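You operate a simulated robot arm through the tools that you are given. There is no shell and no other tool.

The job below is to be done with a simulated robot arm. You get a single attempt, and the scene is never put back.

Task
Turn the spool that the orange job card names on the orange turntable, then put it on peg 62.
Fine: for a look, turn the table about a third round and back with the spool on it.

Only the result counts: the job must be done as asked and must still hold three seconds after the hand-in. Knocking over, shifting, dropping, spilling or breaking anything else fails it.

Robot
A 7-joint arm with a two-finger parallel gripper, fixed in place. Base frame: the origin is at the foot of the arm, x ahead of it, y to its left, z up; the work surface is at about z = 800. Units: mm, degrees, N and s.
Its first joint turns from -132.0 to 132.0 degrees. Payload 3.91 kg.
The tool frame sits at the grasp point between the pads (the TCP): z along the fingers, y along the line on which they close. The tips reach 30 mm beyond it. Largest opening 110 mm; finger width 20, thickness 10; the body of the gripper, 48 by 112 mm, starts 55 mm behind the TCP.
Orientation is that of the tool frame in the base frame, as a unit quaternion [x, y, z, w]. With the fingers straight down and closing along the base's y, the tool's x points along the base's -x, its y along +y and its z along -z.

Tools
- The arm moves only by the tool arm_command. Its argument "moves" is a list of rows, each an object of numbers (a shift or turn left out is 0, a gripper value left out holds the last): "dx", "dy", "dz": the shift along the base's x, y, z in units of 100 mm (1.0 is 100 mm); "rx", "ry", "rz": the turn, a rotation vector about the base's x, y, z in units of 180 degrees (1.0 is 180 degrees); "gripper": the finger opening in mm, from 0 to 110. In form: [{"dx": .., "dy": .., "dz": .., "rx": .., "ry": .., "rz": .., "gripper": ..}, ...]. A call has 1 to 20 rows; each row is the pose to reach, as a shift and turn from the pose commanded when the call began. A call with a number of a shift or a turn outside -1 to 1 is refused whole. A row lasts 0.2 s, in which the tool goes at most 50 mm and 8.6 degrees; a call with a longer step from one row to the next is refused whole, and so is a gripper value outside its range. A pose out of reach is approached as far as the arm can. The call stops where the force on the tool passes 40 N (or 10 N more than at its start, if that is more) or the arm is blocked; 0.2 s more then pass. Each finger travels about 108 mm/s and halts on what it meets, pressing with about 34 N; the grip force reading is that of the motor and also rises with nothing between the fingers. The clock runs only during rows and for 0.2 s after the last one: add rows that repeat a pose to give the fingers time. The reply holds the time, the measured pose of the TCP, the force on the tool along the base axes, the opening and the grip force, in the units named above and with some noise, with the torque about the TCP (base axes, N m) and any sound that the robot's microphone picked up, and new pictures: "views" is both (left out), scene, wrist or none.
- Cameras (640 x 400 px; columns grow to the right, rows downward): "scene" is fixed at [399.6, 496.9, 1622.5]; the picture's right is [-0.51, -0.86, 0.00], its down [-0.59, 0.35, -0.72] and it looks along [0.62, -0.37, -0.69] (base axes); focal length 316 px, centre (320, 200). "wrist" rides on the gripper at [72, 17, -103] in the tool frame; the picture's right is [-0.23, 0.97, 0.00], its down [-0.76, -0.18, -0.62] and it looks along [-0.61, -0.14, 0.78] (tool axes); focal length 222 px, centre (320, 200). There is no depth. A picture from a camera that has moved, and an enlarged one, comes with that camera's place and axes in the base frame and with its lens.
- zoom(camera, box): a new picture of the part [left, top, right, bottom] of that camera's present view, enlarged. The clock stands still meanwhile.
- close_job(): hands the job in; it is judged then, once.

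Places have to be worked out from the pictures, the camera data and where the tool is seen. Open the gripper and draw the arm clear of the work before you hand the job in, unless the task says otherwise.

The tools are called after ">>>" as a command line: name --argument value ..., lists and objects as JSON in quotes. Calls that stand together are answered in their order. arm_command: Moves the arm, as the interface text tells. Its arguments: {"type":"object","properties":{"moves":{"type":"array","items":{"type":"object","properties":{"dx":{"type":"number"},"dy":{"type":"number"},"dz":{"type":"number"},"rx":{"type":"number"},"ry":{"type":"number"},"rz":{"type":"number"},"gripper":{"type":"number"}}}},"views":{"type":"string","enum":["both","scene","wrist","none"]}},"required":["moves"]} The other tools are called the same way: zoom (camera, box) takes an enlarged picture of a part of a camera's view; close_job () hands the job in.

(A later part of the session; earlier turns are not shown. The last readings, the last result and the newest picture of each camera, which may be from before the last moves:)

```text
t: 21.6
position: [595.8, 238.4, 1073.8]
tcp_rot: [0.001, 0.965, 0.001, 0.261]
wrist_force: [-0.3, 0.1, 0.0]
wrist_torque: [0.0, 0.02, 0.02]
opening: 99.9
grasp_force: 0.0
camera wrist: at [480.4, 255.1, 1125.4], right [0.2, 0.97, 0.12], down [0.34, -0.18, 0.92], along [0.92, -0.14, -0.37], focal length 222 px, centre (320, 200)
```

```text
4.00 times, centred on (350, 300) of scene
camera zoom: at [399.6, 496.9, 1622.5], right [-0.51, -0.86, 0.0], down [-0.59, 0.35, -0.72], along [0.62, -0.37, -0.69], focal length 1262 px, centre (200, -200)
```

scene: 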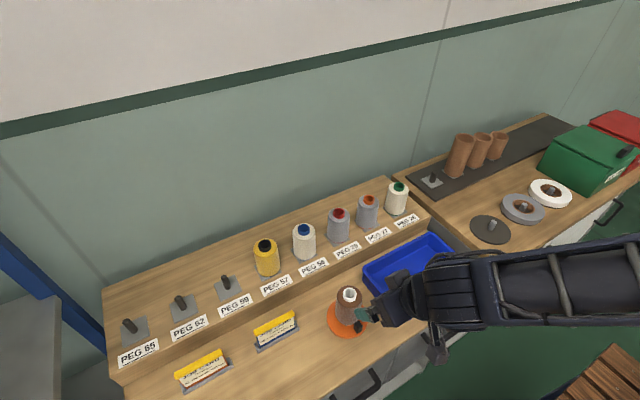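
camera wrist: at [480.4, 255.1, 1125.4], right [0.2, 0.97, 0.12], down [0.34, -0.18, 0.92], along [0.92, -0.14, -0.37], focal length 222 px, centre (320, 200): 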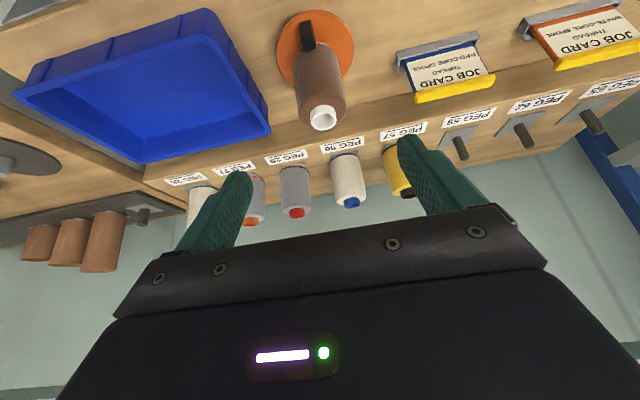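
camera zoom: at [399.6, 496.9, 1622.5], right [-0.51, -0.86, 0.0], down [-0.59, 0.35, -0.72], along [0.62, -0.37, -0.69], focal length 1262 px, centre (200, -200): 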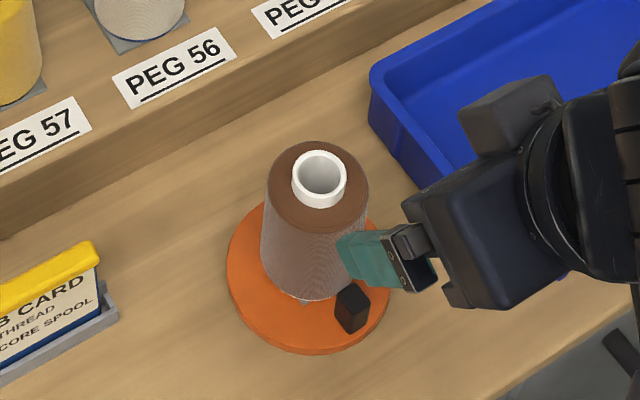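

The spool stands upright on the table. The knob spans about x 652–668 at y ≈ 238, with its top at z ≈ 847. Before touching it, I'll test in free air whether the tool can swing 120° about the spindle while leaning outward, which also shows me the table from the other sides.

>>> arm_command --moves '[{"dx": 0.0102, "dy": -0.1461, "rz": 0.0444}, {"dx": 0.0407, "dy": -0.2894, "rz": 0.0889}, {"dx": 0.0908, "dy": -0.4271, "rz": 0.1333}, {"dx": 0.1595, "dy": -0.5564, "rz": 0.1778}, {"dx": 0.2457, "dy": -0.6749, "rz": 0.2222}, {"dx": 0.3474, "dy": -0.7803, "rz": 0.2667}, {"dx": 0.4628, "dy": -0.8705, "rz": 0.3111}, {"dx": 0.525, "dy": -0.9093, "rz": 0.3333}]' --views "wrist"

>>> arm_command --moves '[{"dx": 0.133, "dy": -0.0648, "rz": 0.0444}, {"dx": 0.2723, "dy": -0.1111, "rz": 0.0889}, {"dx": 0.4153, "dy": -0.1382, "rz": 0.1333}, {"dx": 0.5616, "dy": -0.1458, "rz": 0.1778}, {"dx": 0.7073, "dy": -0.1337, "rz": 0.2222}, {"dx": 0.8495, "dy": -0.1023, "rz": 0.2667}, {"dx": 0.985, "dy": -0.0518, "rz": 0.3111}]' --views "both"

```text
t: 23.4
position: [648.2, 145.8, 1073.4]
tcp_rot: [-0.483, 0.836, 0.132, 0.224]
wrist_force: [-0.4, 0.8, -0.3]
wrist_torque: [-0.03, 0.0, -0.03]
opening: 100.1
grasp_force: 0.2
camera wrist: at [576.0, 55.0, 1126.4], right [-0.75, 0.66, 0.12], down [0.33, 0.21, 0.92], along [0.58, 0.73, -0.37], focal length 222 px, centre (320, 200)
```

wrist: 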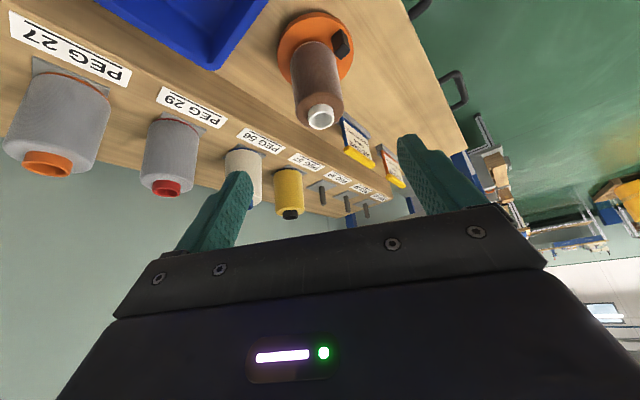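

```text
t: 25.0
position: [747.9, 142.7, 1073.3]
tcp_rot: [0.819, -0.511, -0.221, -0.136]
wrist_force: [-1.0, -0.1, 0.5]
wrist_torque: [-0.02, 0.02, -0.05]
opening: 100.0
grasp_force: 0.1
camera wrist: at [782.4, 32.5, 1126.4], right [-0.96, -0.25, 0.12], down [0.01, 0.39, 0.92], along [-0.28, 0.89, -0.37], focal length 222 px, centre (320, 200)
```

scene: 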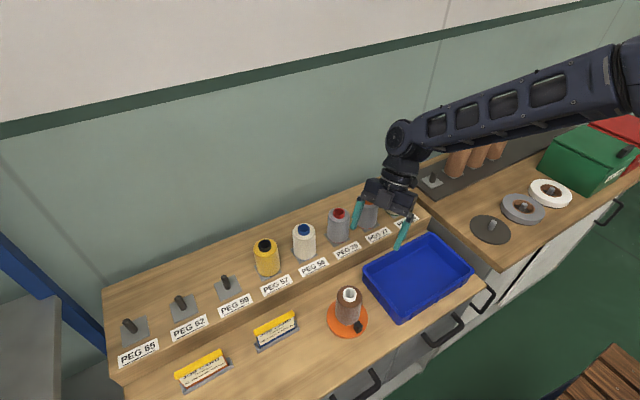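
wrist: 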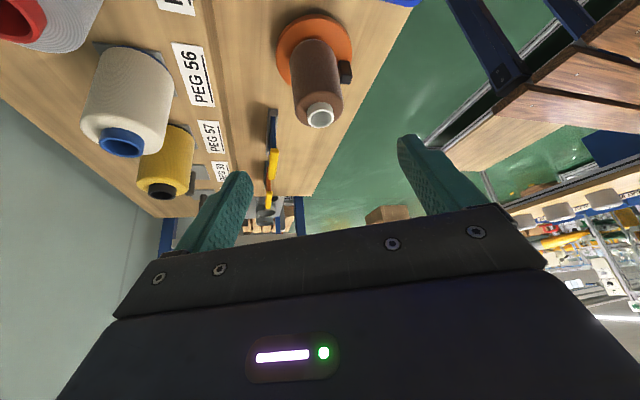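

The swing of 116° works, and the spool stays at almost the same pixel throughout, so the axis is close to (701, 237.5). I'll zoom in here to refine it.

>>> zoom --camera "wrist" --box '[220, 0, 420, 125]'

>>> zoom --camera "scene" --box '[300, 260, 400, 350]'

>>> zoom --camera "scene" --box '[340, 210, 500, 330]'

```text
3.20 times, centred on (320, 62) of wrist
camera zoom: at [782.4, 32.5, 1126.4], right [-0.96, -0.25, 0.12], down [0.01, 0.39, 0.92], along [-0.28, 0.89, -0.37], focal length 711 px, centre (320, 640)
```

zoom: 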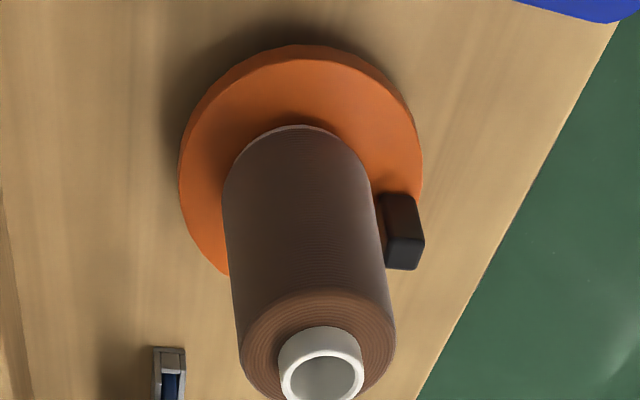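

```text
4.44 times, centred on (350, 305) of scene
camera zoom: at [399.6, 496.9, 1622.5], right [-0.51, -0.86, 0.0], down [-0.59, 0.35, -0.72], along [0.62, -0.37, -0.69], focal length 1402 px, centre (187, -267)
```

zoom: 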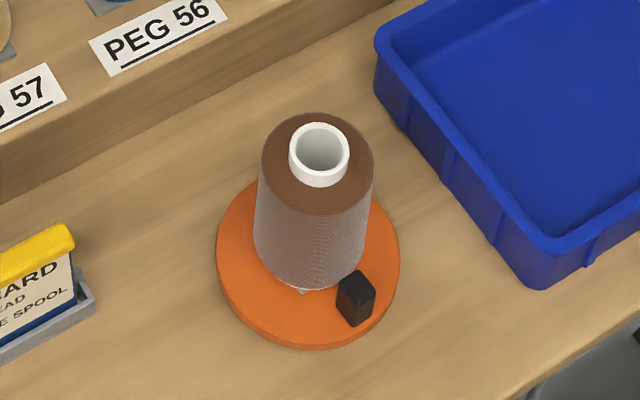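

```text
3.33 times, centred on (420, 270) of scene
camera zoom: at [399.6, 496.9, 1622.5], right [-0.51, -0.86, 0.0], down [-0.59, 0.35, -0.72], along [0.62, -0.37, -0.69], focal length 1052 px, centre (-13, -33)
```

zoom: 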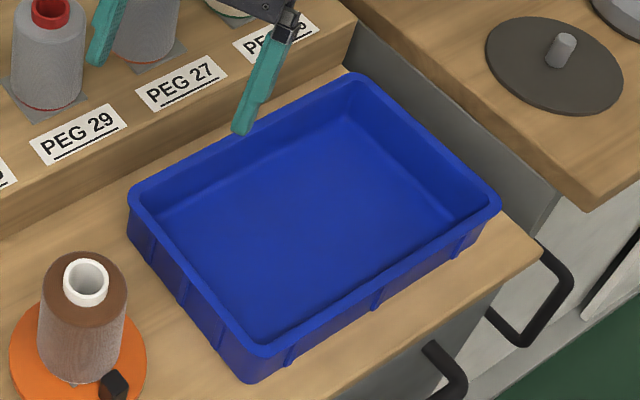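

The axis works out at (700.3, 239.9), and the knob is centred at about (657, 239) with its top at z ≈ 852. The swing is feasible, so I'll return to the robot's side, reduce the lean to 20° and come over the knob with the fingers 40 mm apart.

>>> arm_command --moves '[{"dx": -0.1359, "dy": -0.0549, "rz": -0.0444}, {"dx": -0.278, "dy": -0.0903, "rz": -0.0889}, {"dx": -0.4237, "dy": -0.1056, "rz": -0.1333}, {"dx": -0.57, "dy": -0.1005, "rz": -0.1778}, {"dx": -0.7143, "dy": -0.0751, "rz": -0.2222}, {"dx": -0.8537, "dy": -0.0298, "rz": -0.2667}, {"dx": -0.9853, "dy": 0.0344, "rz": -0.3111}]' --views "none"

>>> arm_command --moves '[{"dx": -0.1215, "dy": 0.0819, "rz": -0.0444}, {"dx": -0.2303, "dy": 0.1799, "rz": -0.0889}, {"dx": -0.3245, "dy": 0.2921, "rz": -0.1333}, {"dx": -0.4021, "dy": 0.4163, "rz": -0.1778}, {"dx": -0.4617, "dy": 0.5502, "rz": -0.2222}, {"dx": -0.502, "dy": 0.691, "rz": -0.2667}, {"dx": -0.5225, "dy": 0.836, "rz": -0.3111}, {"dx": -0.525, "dy": 0.9093, "rz": -0.3333}]' --views "none"

>>> arm_command --moves '[{"dx": 0.1, "ry": 0.0278, "gripper": 70}, {"dx": 0.2, "dz": -0.3, "ry": 0.0556, "gripper": 40}, {"dx": 0.35, "dz": -0.6, "ry": 0.0556, "gripper": 40}, {"dx": 0.47, "dy": 0.01, "dz": -0.9, "ry": 0.0556, "gripper": 40}, {"dx": 0.47, "dy": 0.01, "dz": -0.9, "ry": 0.0556, "gripper": 40}]' --views "both"

>>> zoom --camera "wrist" --box '[220, 0, 420, 200]'

```text
t: 26.6
position: [648.1, 144.0, 1075.0]
tcp_rot: [-0.481, 0.837, 0.13, 0.225]
wrist_force: [-0.3, 0.0, -0.5]
wrist_torque: [0.06, -0.01, -0.03]
opening: 100.2
grasp_force: 0.0
```

```text
t: 28.4
position: [595.6, 235.6, 1076.1]
tcp_rot: [0.0, 0.966, 0.001, 0.26]
wrist_force: [-0.1, -0.2, -0.2]
wrist_torque: [0.02, -0.02, -0.01]
opening: 99.8
grasp_force: 0.0
```

```text
t: 29.6
position: [643.5, 236.8, 986.4]
tcp_rot: [0.0, 0.984, 0.001, 0.175]
wrist_force: [0.4, 0.1, -0.9]
wrist_torque: [0.0, -0.01, 0.02]
opening: 40.1
grasp_force: 0.1
camera wrist: at [539.4, 253.3, 1057.2], right [0.21, 0.97, 0.08], down [0.5, -0.18, 0.85], along [0.84, -0.14, -0.53], focal length 222 px, centre (320, 200)
```

scene: 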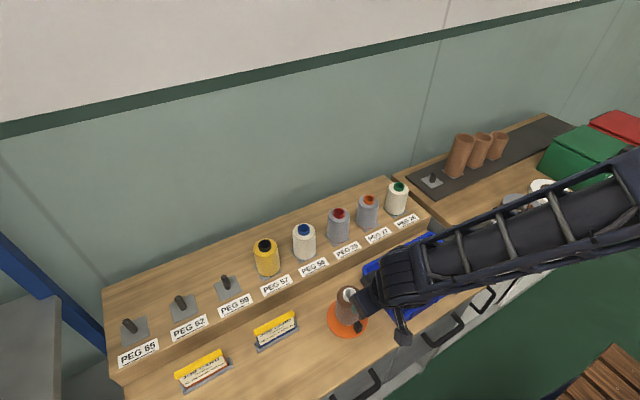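
wrist: 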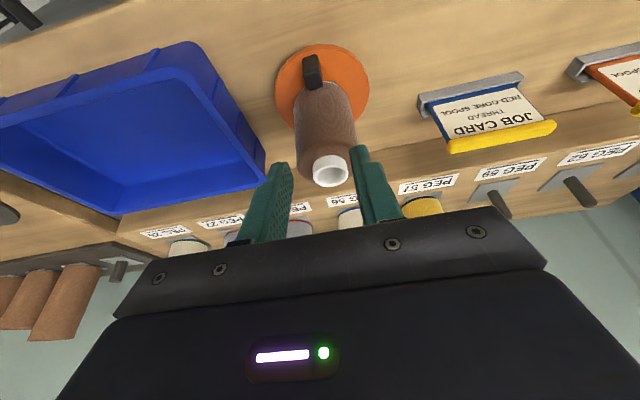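

```text
2.00 times, centred on (320, 100) of wrist
camera zoom: at [539.4, 253.3, 1057.2], right [0.21, 0.97, 0.08], down [0.5, -0.18, 0.85], along [0.84, -0.14, -0.53], focal length 444 px, centre (320, 400)
```

zoom: 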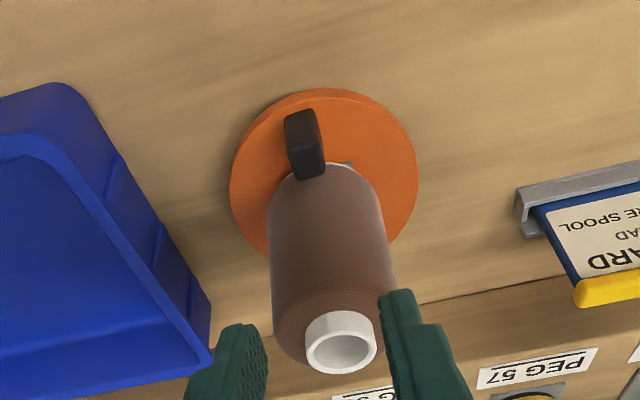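

The tool is above the knob and in front of the spool, leaning 20°. I'll lower to about z = 895, with the tips still above the knob, and check the straddle.

>>> arm_command --moves '[{"dy": 0.01, "dz": -0.4}, {"dy": 0.01, "dz": -0.75}, {"dy": 0.01, "dz": -0.9}, {"dy": 0.01, "dz": -0.9}]' --views "both"

>>> zoom --camera "wrist" --box '[220, 50, 420, 250]'

>>> zoom --camera "scene" --box '[310, 270, 410, 350]'

```text
t: 30.6
position: [645.1, 236.0, 895.0]
tcp_rot: [0.0, 0.984, 0.002, 0.176]
wrist_force: [0.3, -0.6, 0.4]
wrist_torque: [0.01, 0.0, -0.02]
opening: 39.9
grasp_force: 0.0
camera wrist: at [539.9, 254.4, 966.7], right [0.21, 0.97, 0.08], down [0.5, -0.18, 0.85], along [0.84, -0.14, -0.53], focal length 222 px, centre (320, 200)
```

scene: 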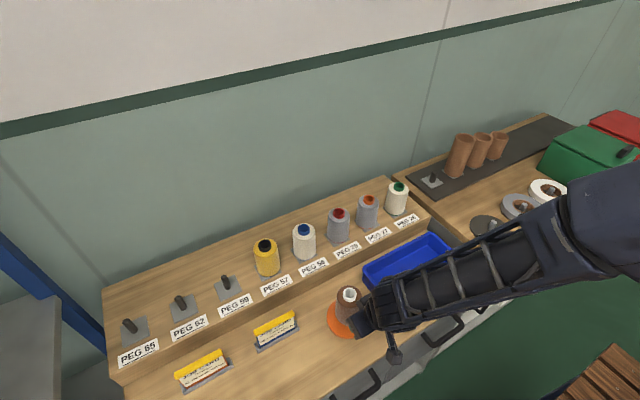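
wrist: 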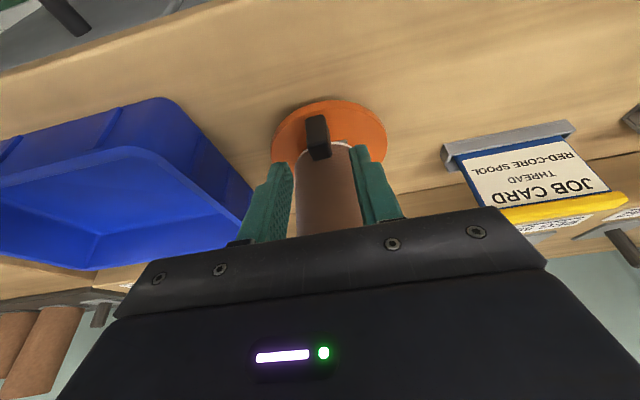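

```text
2.00 times, centred on (320, 150) of wrist
camera zoom: at [539.9, 254.4, 966.7], right [0.21, 0.97, 0.08], down [0.5, -0.18, 0.85], along [0.84, -0.14, -0.53], focal length 444 px, centre (320, 300)
```

zoom: 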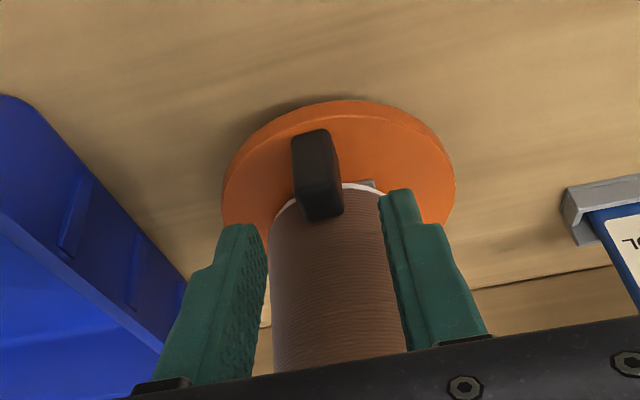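

```text
5.00 times, centred on (360, 310) of scene
camera zoom: at [399.6, 496.9, 1622.5], right [-0.51, -0.86, 0.0], down [-0.59, 0.35, -0.72], along [0.62, -0.37, -0.69], focal length 1578 px, centre (120, -350)
```

zoom: 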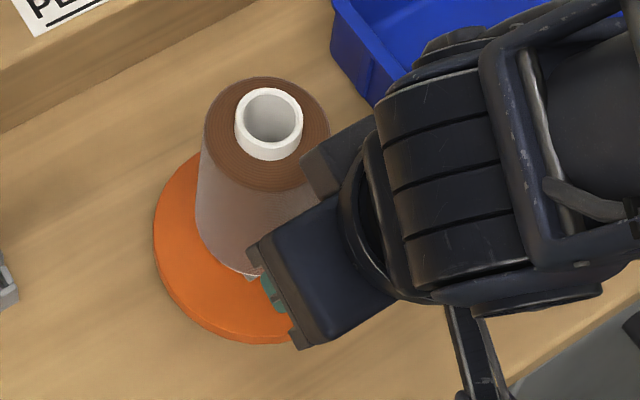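

The knob sits between the open fingers, about 1–2 mm left of centre. I'll go down around it to about z = 862 and then narrow the gap to 22 mm, leaving it loose.

>>> arm_command --moves '[{"dy": 0.015, "dz": -0.1}, {"dy": 0.015, "dz": -0.2}, {"dy": 0.015, "dz": -0.3}, {"dy": 0.015, "dz": -0.33}, {"dy": 0.015, "dz": -0.33}]' --views "wrist"

>>> zoom --camera "wrist" --box '[220, 80, 420, 250]'

```text
t: 31.8
position: [643.7, 238.1, 862.5]
tcp_rot: [0.002, 0.985, 0.001, 0.175]
wrist_force: [0.8, 0.3, 0.4]
wrist_torque: [-0.02, 0.03, -0.02]
opening: 39.9
grasp_force: 0.1
camera wrist: at [539.0, 255.5, 934.0], right [0.21, 0.97, 0.08], down [0.5, -0.18, 0.85], along [0.84, -0.14, -0.53], focal length 222 px, centre (320, 200)
```

wrist: 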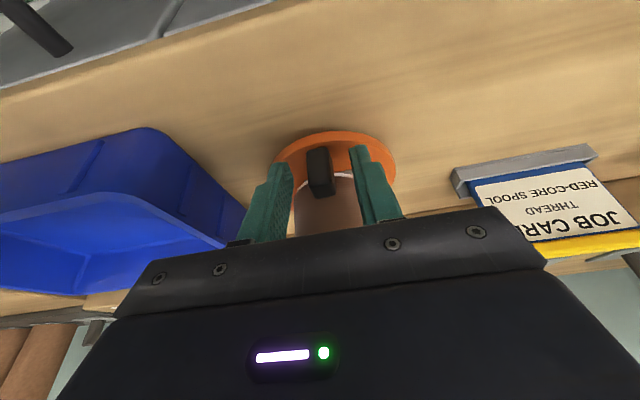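

```text
2.35 times, centred on (320, 165) of wrist
camera zoom: at [539.0, 255.5, 934.0], right [0.21, 0.97, 0.08], down [0.5, -0.18, 0.85], along [0.84, -0.14, -0.53], focal length 523 px, centre (320, 282)
```

zoom: 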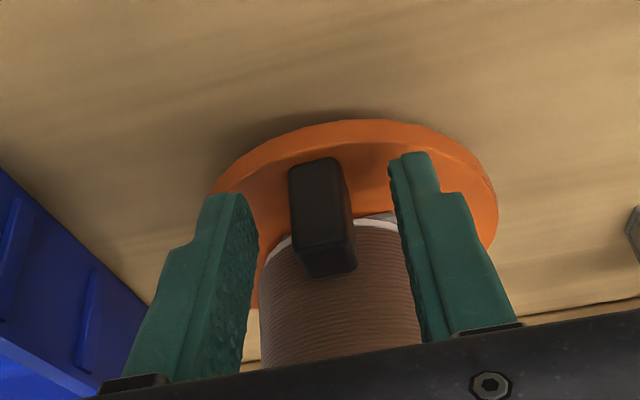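

The fingers straddle the knob at the right depth, with its outer face level with the tips. I'll narrow the gap to 24 mm and check the side clearances.

>>> arm_command --moves '[{"gripper": 32}, {"gripper": 26}, {"gripper": 24}, {"gripper": 24}]' --views "wrist"

>>> zoom --camera "wrist" --box '[260, 110, 400, 230]'

```text
t: 32.8
position: [643.2, 237.6, 861.9]
tcp_rot: [0.0, 0.984, 0.001, 0.176]
wrist_force: [-0.2, -0.5, 0.0]
wrist_torque: [-0.01, -0.02, 0.01]
opening: 23.6
grasp_force: 0.1
camera wrist: at [539.0, 255.5, 934.1], right [0.21, 0.97, 0.08], down [0.5, -0.18, 0.85], along [0.84, -0.14, -0.53], focal length 222 px, centre (320, 200)
```

wrist: 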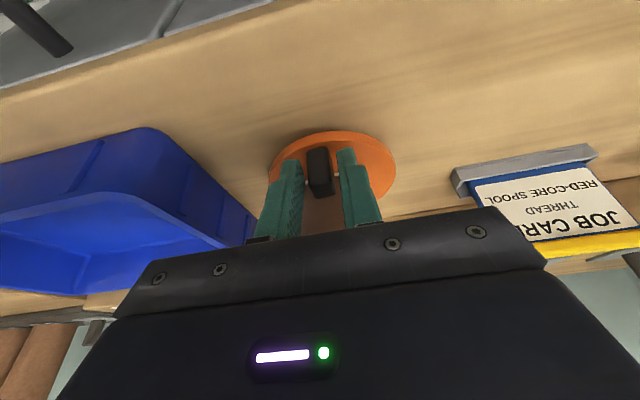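

```text
3.33 times, centred on (330, 170) of wrist
camera zoom: at [539.0, 255.5, 934.1], right [0.21, 0.97, 0.08], down [0.5, -0.18, 0.85], along [0.84, -0.14, -0.53], focal length 740 px, centre (287, 300)
```

zoom: 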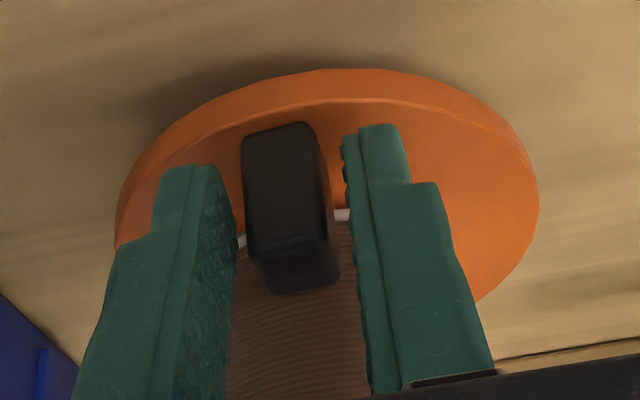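

The knob sits in the middle with about 4 mm on each side. I'll narrow to 20 mm and swing the first 60° counter-clockwise about (700.3, 239.9), turning the tool with it.

>>> arm_command --moves '[{"gripper": 20}, {"gripper": 20}, {"dx": 0.0049, "dy": -0.0594, "rz": 0.0333, "gripper": 20}, {"dx": 0.016, "dy": -0.1179, "rz": 0.0667}, {"dx": 0.0331, "dy": -0.175, "rz": 0.1}, {"dx": 0.0561, "dy": -0.23, "rz": 0.1333}, {"dx": 0.0847, "dy": -0.2822, "rz": 0.1667}, {"dx": 0.1187, "dy": -0.3312, "rz": 0.2}, {"dx": 0.1575, "dy": -0.3764, "rz": 0.2333}, {"dx": 0.2009, "dy": -0.4172, "rz": 0.2667}, {"dx": 0.2483, "dy": -0.4533, "rz": 0.3}, {"dx": 0.2992, "dy": -0.4843, "rz": 0.3333}, {"dx": 0.2992, "dy": -0.4843, "rz": 0.3333}]' --views "both"

>>> zoom --camera "wrist" --box '[260, 110, 400, 230]'

>>> zoom --camera "scene" --box '[310, 260, 410, 350]'

```text
t: 35.6
position: [672.5, 190.4, 861.4]
tcp_rot: [-0.492, 0.853, 0.089, 0.151]
wrist_force: [-0.3, 0.0, 0.0]
wrist_torque: [-0.02, 0.03, 0.01]
opening: 20.1
grasp_force: 0.0
camera wrist: at [605.7, 109.2, 933.1], right [-0.74, 0.67, 0.08], down [0.41, 0.34, 0.85], along [0.54, 0.66, -0.53], focal length 222 px, centre (320, 200)
```

scene: 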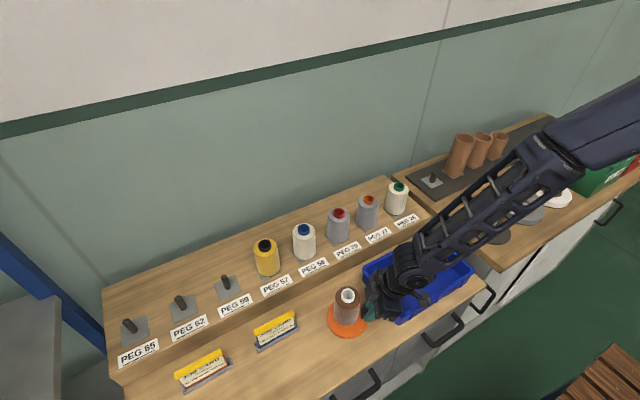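
wrist: 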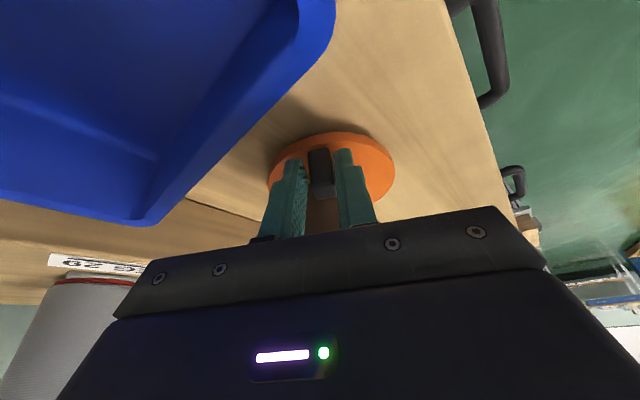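

```text
3.33 times, centred on (330, 170) of wrist
camera zoom: at [605.7, 109.2, 933.1], right [-0.74, 0.67, 0.08], down [0.41, 0.34, 0.85], along [0.54, 0.66, -0.53], focal length 740 px, centre (287, 300)
```

zoom: 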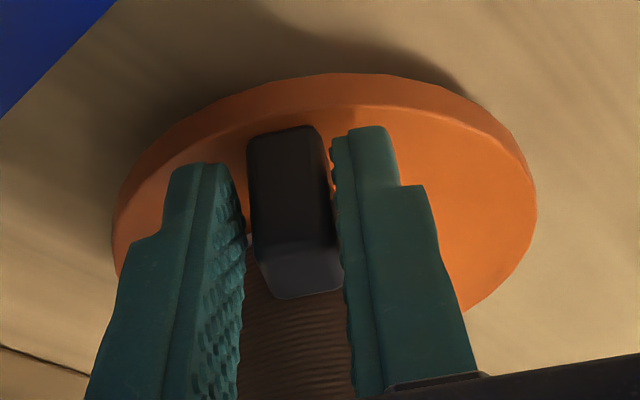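

```text
4.44 times, centred on (360, 305) of scene
camera zoom: at [399.6, 496.9, 1622.5], right [-0.51, -0.86, 0.0], down [-0.59, 0.35, -0.72], along [0.62, -0.37, -0.69], focal length 1402 px, centre (142, -267)
```

zoom: 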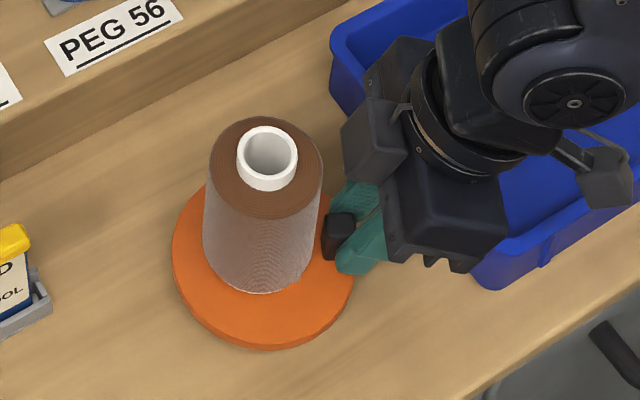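

The table follows the knob smoothly with no force, and the spool rides along. I'll push on through the second 62°.

>>> arm_command --moves '[{"dx": 0.0539, "dy": -0.0255, "rz": 0.0333}, {"dx": 0.1101, "dy": -0.0451, "rz": 0.0667}, {"dx": 0.1681, "dy": -0.0588, "rz": 0.1}, {"dx": 0.2272, "dy": -0.0664, "rz": 0.1333}, {"dx": 0.2868, "dy": -0.0677, "rz": 0.1667}, {"dx": 0.3462, "dy": -0.0629, "rz": 0.2}, {"dx": 0.4047, "dy": -0.0518, "rz": 0.2333}, {"dx": 0.4618, "dy": -0.0346, "rz": 0.2667}, {"dx": 0.5168, "dy": -0.0116, "rz": 0.3}, {"dx": 0.569, "dy": 0.017, "rz": 0.3333}, {"dx": 0.5858, "dy": 0.0277, "rz": 0.3444}, {"dx": 0.5858, "dy": 0.0277, "rz": 0.3444}]' --views "both"

>>> zoom --camera "wrist" --box '[260, 110, 400, 230]'

>>> zoom --camera "scene" --box '[310, 260, 410, 350]'

```text
t: 38.2
position: [730.4, 193.5, 862.7]
tcp_rot: [0.861, -0.478, -0.154, -0.083]
wrist_force: [-0.3, -0.2, -0.2]
wrist_torque: [-0.03, -0.02, 0.0]
opening: 20.2
grasp_force: 0.6
camera wrist: at [769.8, 96.7, 933.6], right [-0.94, -0.34, 0.08], down [-0.11, 0.52, 0.85], along [-0.33, 0.79, -0.53], focal length 222 px, centre (320, 200)
```

scene: 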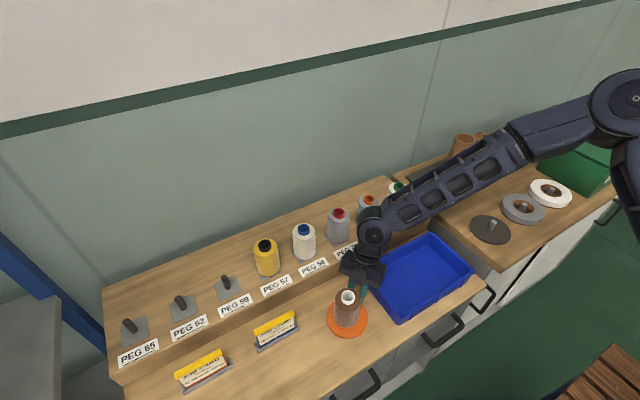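
wrist: 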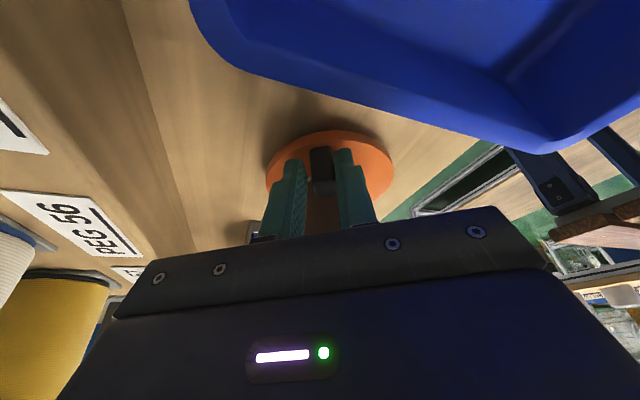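

```text
3.33 times, centred on (330, 170) of wrist
camera zoom: at [769.8, 96.7, 933.6], right [-0.94, -0.34, 0.08], down [-0.11, 0.52, 0.85], along [-0.33, 0.79, -0.53], focal length 740 px, centre (287, 300)
```

zoom: 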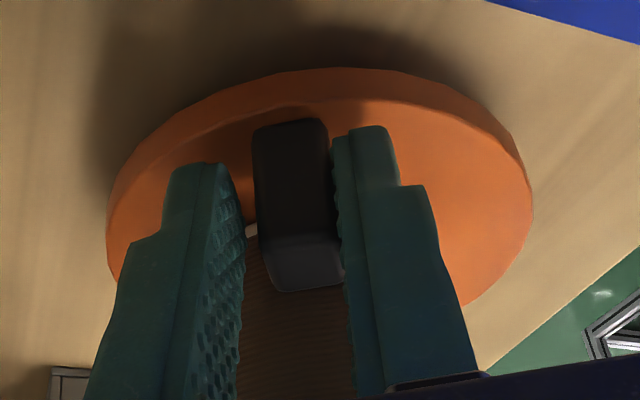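

```text
4.44 times, centred on (360, 305) of scene
camera zoom: at [399.6, 496.9, 1622.5], right [-0.51, -0.86, 0.0], down [-0.59, 0.35, -0.72], along [0.62, -0.37, -0.69], focal length 1402 px, centre (142, -267)
```

zoom: 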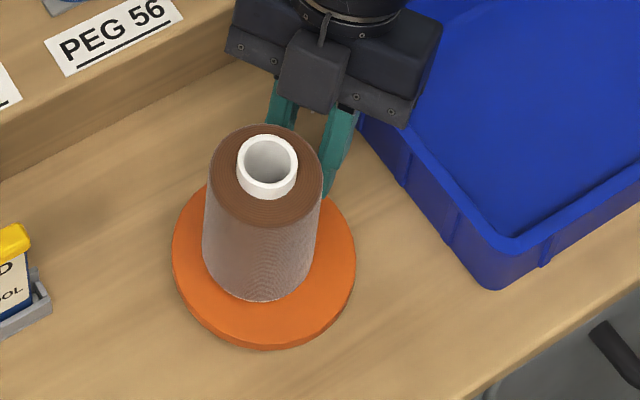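

The table has turned about 120° with the spool on it. Now I'll bring it back along the same arc, pushing with the other finger.

>>> arm_command --moves '[{"dx": -0.0512, "dy": -0.0304, "rz": -0.0333}, {"dx": -0.1053, "dy": -0.0553, "rz": -0.0667}, {"dx": -0.1618, "dy": -0.0744, "rz": -0.1}, {"dx": -0.2199, "dy": -0.0876, "rz": -0.1333}, {"dx": -0.2791, "dy": -0.0945, "rz": -0.1667}, {"dx": -0.3386, "dy": -0.0953, "rz": -0.2}, {"dx": -0.398, "dy": -0.0898, "rz": -0.2333}, {"dx": -0.4564, "dy": -0.0781, "rz": -0.2667}, {"dx": -0.5133, "dy": -0.0604, "rz": -0.3}, {"dx": -0.568, "dy": -0.0368, "rz": -0.3333}, {"dx": -0.62, "dy": -0.0077, "rz": -0.3667}]' --views "wrist"

>>> arm_command --moves '[{"dx": -0.0486, "dy": 0.0344, "rz": -0.0333}, {"dx": -0.0934, "dy": 0.0737, "rz": -0.0667}, {"dx": -0.1338, "dy": 0.1175, "rz": -0.1}, {"dx": -0.1694, "dy": 0.1653, "rz": -0.1333}, {"dx": -0.1999, "dy": 0.2165, "rz": -0.1667}, {"dx": -0.2248, "dy": 0.2707, "rz": -0.2}, {"dx": -0.2439, "dy": 0.3271, "rz": -0.2333}, {"dx": -0.257, "dy": 0.3852, "rz": -0.2667}, {"dx": -0.264, "dy": 0.4444, "rz": -0.3}, {"dx": -0.265, "dy": 0.494, "rz": -0.3278}, {"dx": -0.265, "dy": 0.494, "rz": -0.3278}, {"dx": -0.2649, "dy": 0.4642, "rz": -0.3111}, {"dx": -0.2649, "dy": 0.4642, "rz": -0.3111}]' --views "both"

>>> zoom --camera "wrist" --box '[260, 110, 400, 230]'

>>> zoom --camera "scene" --box '[310, 260, 410, 350]'

```text
t: 40.6
position: [668.8, 192.4, 863.1]
tcp_rot: [-0.46, 0.871, 0.083, 0.155]
wrist_force: [0.6, -1.8, 0.6]
wrist_torque: [0.03, -0.01, 0.02]
opening: 19.9
grasp_force: 0.1
camera wrist: at [596.2, 117.2, 932.7], right [-0.69, 0.72, 0.08], down [0.43, 0.31, 0.85], along [0.59, 0.62, -0.52], focal length 222 px, centre (320, 200)
```

wrist: 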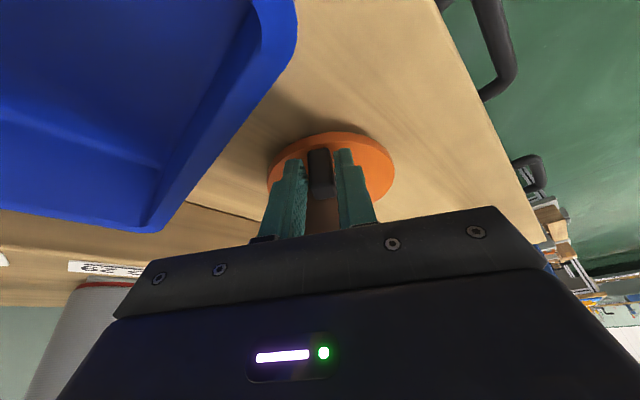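

```text
t: 43.4
position: [643.6, 237.3, 861.7]
tcp_rot: [0.0, 0.985, 0.002, 0.175]
wrist_force: [-0.8, 0.7, -0.2]
wrist_torque: [0.01, 0.01, 0.02]
opening: 20.2
grasp_force: 0.0
camera wrist: at [539.2, 255.0, 932.9], right [0.21, 0.97, 0.08], down [0.5, -0.18, 0.85], along [0.84, -0.14, -0.53], focal length 222 px, centre (320, 200)
```

scene: 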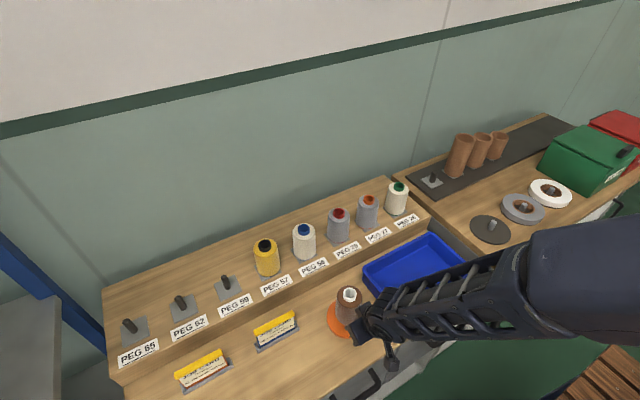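
wrist: 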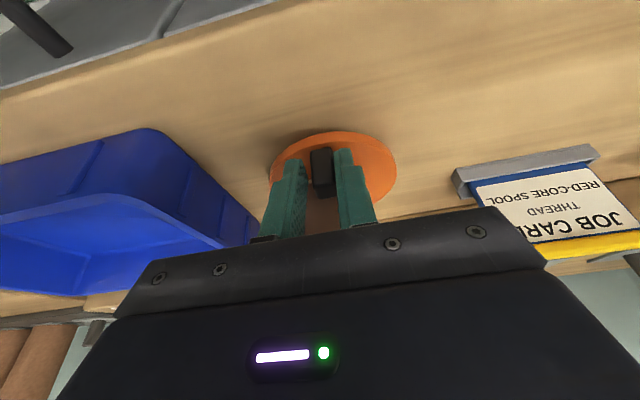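

```text
3.33 times, centred on (330, 170) of wrist
camera zoom: at [539.2, 255.0, 932.9], right [0.21, 0.97, 0.08], down [0.5, -0.18, 0.85], along [0.84, -0.14, -0.53], focal length 740 px, centre (287, 300)
```

zoom: 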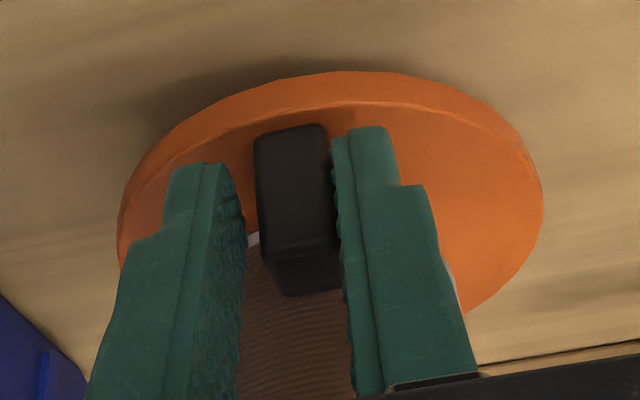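

```text
4.44 times, centred on (360, 305) of scene
camera zoom: at [399.6, 496.9, 1622.5], right [-0.51, -0.86, 0.0], down [-0.59, 0.35, -0.72], along [0.62, -0.37, -0.69], focal length 1402 px, centre (142, -267)
```

zoom: 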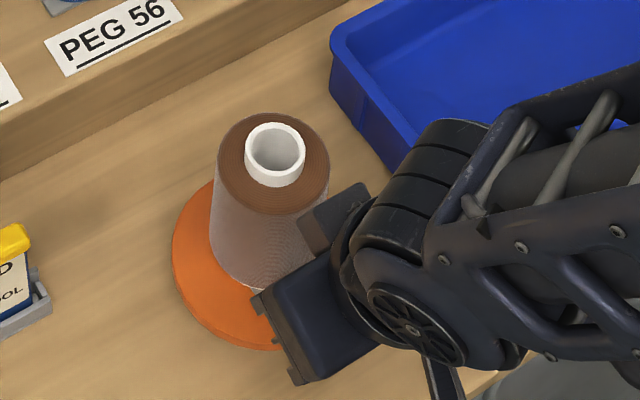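

The knob is back at its starting place, a degree or two past it, and the spool hasn't moved off the spindle. I'll loosen the fingers and rise straight up away from the knob.

>>> arm_command --moves '[{"gripper": 30}, {"gripper": 36}, {"gripper": 40}, {"dz": 0.15, "gripper": 40}, {"dz": 0.35}, {"dz": 0.65}, {"dz": 0.9}, {"dz": 0.9}]' --views "none"

>>> arm_command --moves '[{"dz": 0.3, "ry": -0.0278, "gripper": 70}, {"dz": 0.5, "ry": -0.0556, "gripper": 100}, {"dx": 0.1, "dz": 0.6, "ry": -0.0556, "gripper": 110}, {"dx": 0.4, "dz": 0.6, "ry": -0.0556, "gripper": 110}, {"dx": 0.555, "dy": 0.02, "dz": 0.6, "ry": -0.0556, "gripper": 110}, {"dx": 0.555, "dy": 0.02, "dz": 0.6, "ry": -0.0556, "gripper": 110}]' --views "both"

>>> zoom --camera "wrist" --box '[220, 0, 420, 150]'

```text
t: 45.2
position: [641.4, 236.8, 952.8]
tcp_rot: [0.001, 0.985, 0.002, 0.175]
wrist_force: [-0.3, -0.3, -0.9]
wrist_torque: [0.0, -0.04, -0.02]
opening: 40.1
grasp_force: 0.1
```

```text
t: 46.6
position: [697.9, 239.4, 1011.8]
tcp_rot: [0.0, 0.965, 0.002, 0.261]
wrist_force: [0.5, -0.7, 0.5]
wrist_torque: [-0.05, 0.0, 0.01]
opening: 110.0
grasp_force: 0.2
camera wrist: at [583.0, 256.5, 1064.0], right [0.2, 0.97, 0.12], down [0.35, -0.18, 0.92], along [0.92, -0.14, -0.37], focal length 222 px, centre (320, 200)
```

scene: 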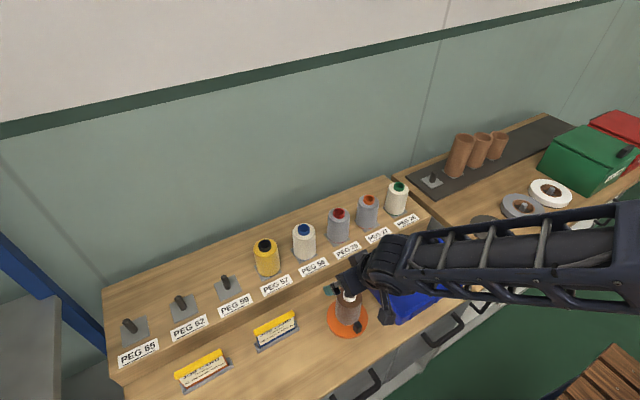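
wrist: 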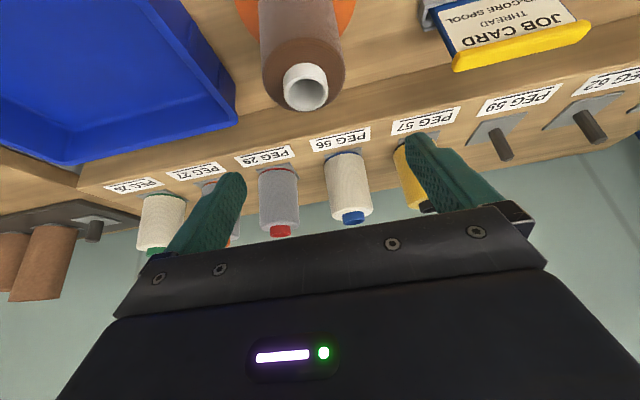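

```text
2.67 times, centred on (320, 75) of wrist
camera zoom: at [583.0, 256.5, 1064.0], right [0.2, 0.97, 0.12], down [0.35, -0.18, 0.92], along [0.92, -0.14, -0.37], focal length 592 px, centre (320, 533)
```

zoom: 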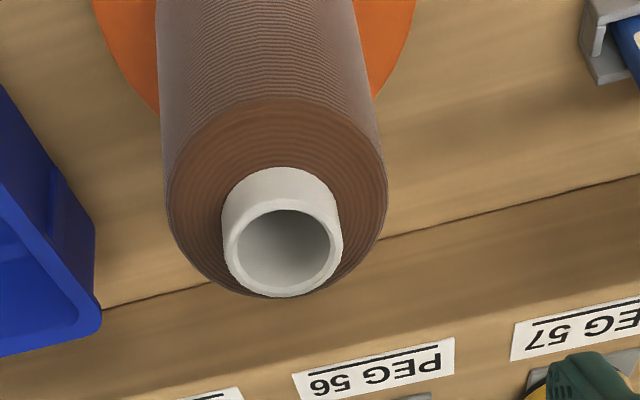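

The spool's rim is at about (702, 238, 932), and the tool is centred on it with the fingers fully open. I'll go down to the earlier grip height in two steps.

>>> arm_command --moves '[{"dx": 0.01, "dz": -0.3}, {"dx": 0.02, "dz": -0.6}, {"dx": 0.02, "dz": -0.6}]' --views "wrist"

```text
t: 47.4
position: [700.1, 240.8, 953.8]
tcp_rot: [0.001, 0.965, 0.001, 0.261]
wrist_force: [0.1, -0.4, 0.6]
wrist_torque: [0.01, -0.02, 0.02]
opening: 109.9
grasp_force: 0.1
camera wrist: at [584.7, 258.2, 1005.7], right [0.2, 0.97, 0.12], down [0.34, -0.18, 0.92], along [0.92, -0.14, -0.37], focal length 222 px, centre (320, 200)
```

wrist: 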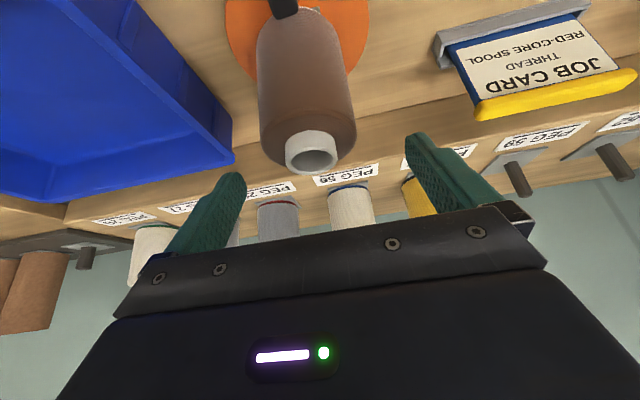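

It is centred to within a couple of millimetres. I'll go down the rest of the way and close.

>>> arm_command --moves '[{"dz": -0.2}, {"dz": -0.4}, {"dz": -0.57}, {"dz": -0.57}]' --views "none"

>>> arm_command --moves '[{"gripper": 85}, {"gripper": 68}, {"gripper": 45}, {"gripper": 45}, {"gripper": 45}]' --views "both"

```text
t: 48.4
position: [698.2, 240.3, 895.1]
tcp_rot: [-0.001, 0.965, 0.002, 0.261]
wrist_force: [0.3, -0.5, -0.7]
wrist_torque: [-0.04, -0.01, -0.02]
opening: 109.9
grasp_force: 0.0
```

```text
t: 49.6
position: [698.3, 240.7, 895.2]
tcp_rot: [0.0, 0.966, 0.001, 0.26]
wrist_force: [0.9, -1.8, 0.2]
wrist_torque: [-0.03, -0.02, -0.02]
opening: 61.8
grasp_force: 34.2
camera wrist: at [583.8, 258.3, 948.0], right [0.2, 0.97, 0.12], down [0.34, -0.18, 0.92], along [0.92, -0.14, -0.37], focal length 222 px, centre (320, 200)
```

scene: 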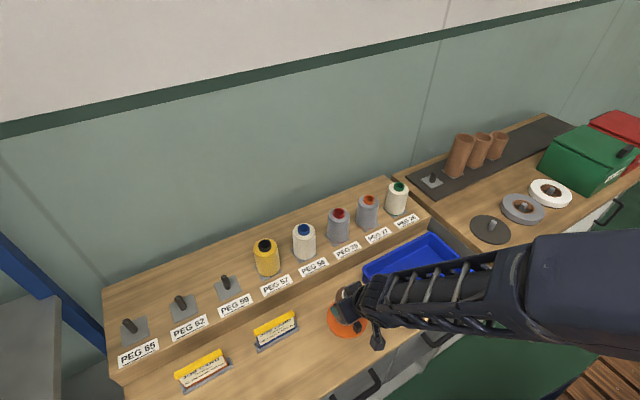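
wrist: 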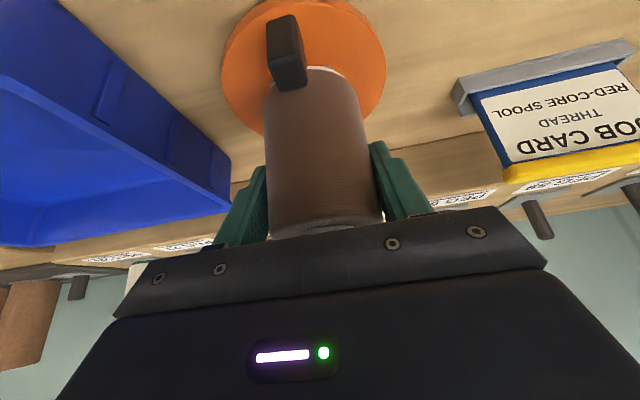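

The grip is firm at 61.8 mm and 34 N. I'll lift straight up off the spindle.

>>> arm_command --moves '[{"dz": 0.12}, {"dz": 0.3}, {"dz": 0.55}, {"dz": 0.8}, {"dz": 1.0}, {"dz": 1.0}]' --views "both"

>>> zoom --camera "wrist" --box '[220, 0, 420, 125]'

```text
t: 51.0
position: [698.6, 241.9, 998.3]
tcp_rot: [0.0, 0.965, 0.001, 0.26]
wrist_force: [0.9, 0.7, -2.1]
wrist_torque: [-0.03, -0.01, 0.02]
opening: 62.0
grasp_force: 34.0
camera wrist: at [584.2, 258.9, 1049.2], right [0.2, 0.97, 0.12], down [0.35, -0.18, 0.92], along [0.92, -0.14, -0.37], focal length 222 px, centre (320, 200)
```

scene: 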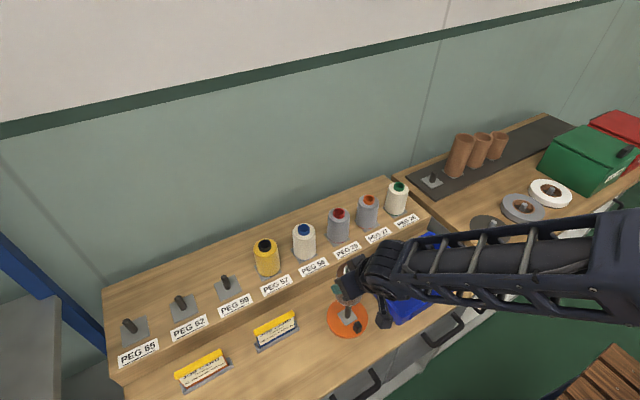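
wrist: 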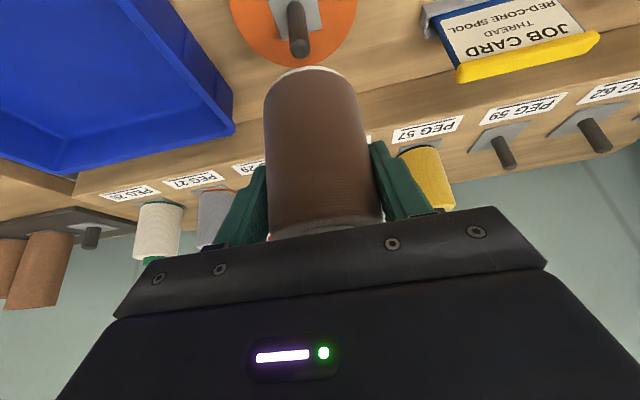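

```text
3.20 times, centred on (320, 62) of wrist
camera zoom: at [584.2, 258.9, 1049.2], right [0.2, 0.97, 0.12], down [0.35, -0.18, 0.92], along [0.92, -0.14, -0.37], focal length 711 px, centre (320, 640)
```

zoom: 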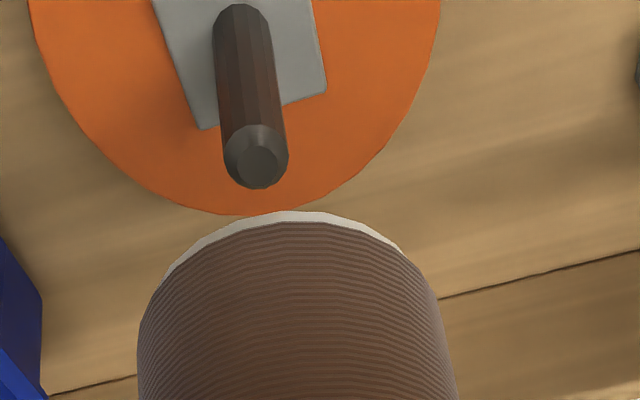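

The spool is off the spindle and held well. I'll carry it up and round to peg 62, keeping clear of the other spools, and turn the tool 30° so that its lean points along the reach direction.

>>> arm_command --moves '[{"dz": 0.3}, {"dx": 0.05, "dy": 0.2, "dz": 0.6}, {"dx": 0.1, "dy": 0.5, "dz": 0.9}, {"dx": 0.2, "dy": 0.9, "dz": 0.9}]' --views "none"

>>> arm_command --moves '[{"dx": 0.25, "dy": 0.4, "rz": 0.0333}, {"dx": 0.5, "dy": 0.75, "rz": 0.0667}, {"dx": 0.7, "dy": 1.0, "rz": 0.1}]' --views "none"

>>> arm_command --moves '[{"dx": 0.1, "dy": 0.4, "rz": 0.0333}, {"dx": 0.25, "dy": 0.8, "rz": 0.0667}, {"dx": 0.4, "dy": 1.0, "rz": 0.0667}, {"dx": 0.4, "dy": 1.0, "rz": 0.0667}]' --views "both"

```text
t: 52.0
position: [719.1, 330.8, 1084.8]
tcp_rot: [0.001, 0.965, 0.002, 0.26]
wrist_force: [-0.1, -0.5, -2.4]
wrist_torque: [0.05, 0.05, 0.05]
opening: 62.0
grasp_force: 34.2
```

```text
t: 52.8
position: [784.8, 430.3, 1084.9]
tcp_rot: [-0.152, 0.953, 0.043, 0.257]
wrist_force: [-1.2, -0.3, -1.4]
wrist_torque: [-0.03, 0.04, -0.04]
opening: 62.1
grasp_force: 34.0
```

```text
t: 53.8
position: [828.6, 528.6, 1081.6]
tcp_rot: [-0.249, 0.933, 0.069, 0.251]
wrist_force: [-0.2, -0.4, -2.9]
wrist_torque: [-0.04, 0.05, 0.01]
opening: 62.2
grasp_force: 34.0
camera wrist: at [720.6, 486.8, 1134.2], right [-0.32, 0.94, 0.12], down [0.39, 0.02, 0.92], along [0.87, 0.34, -0.37], focal length 222 px, centre (320, 200)
```

scene: 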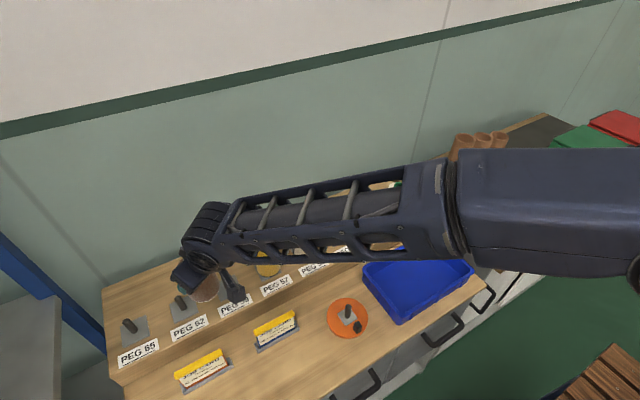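
wrist: 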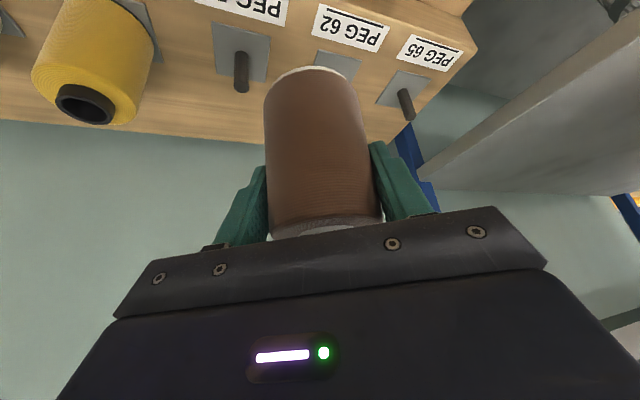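

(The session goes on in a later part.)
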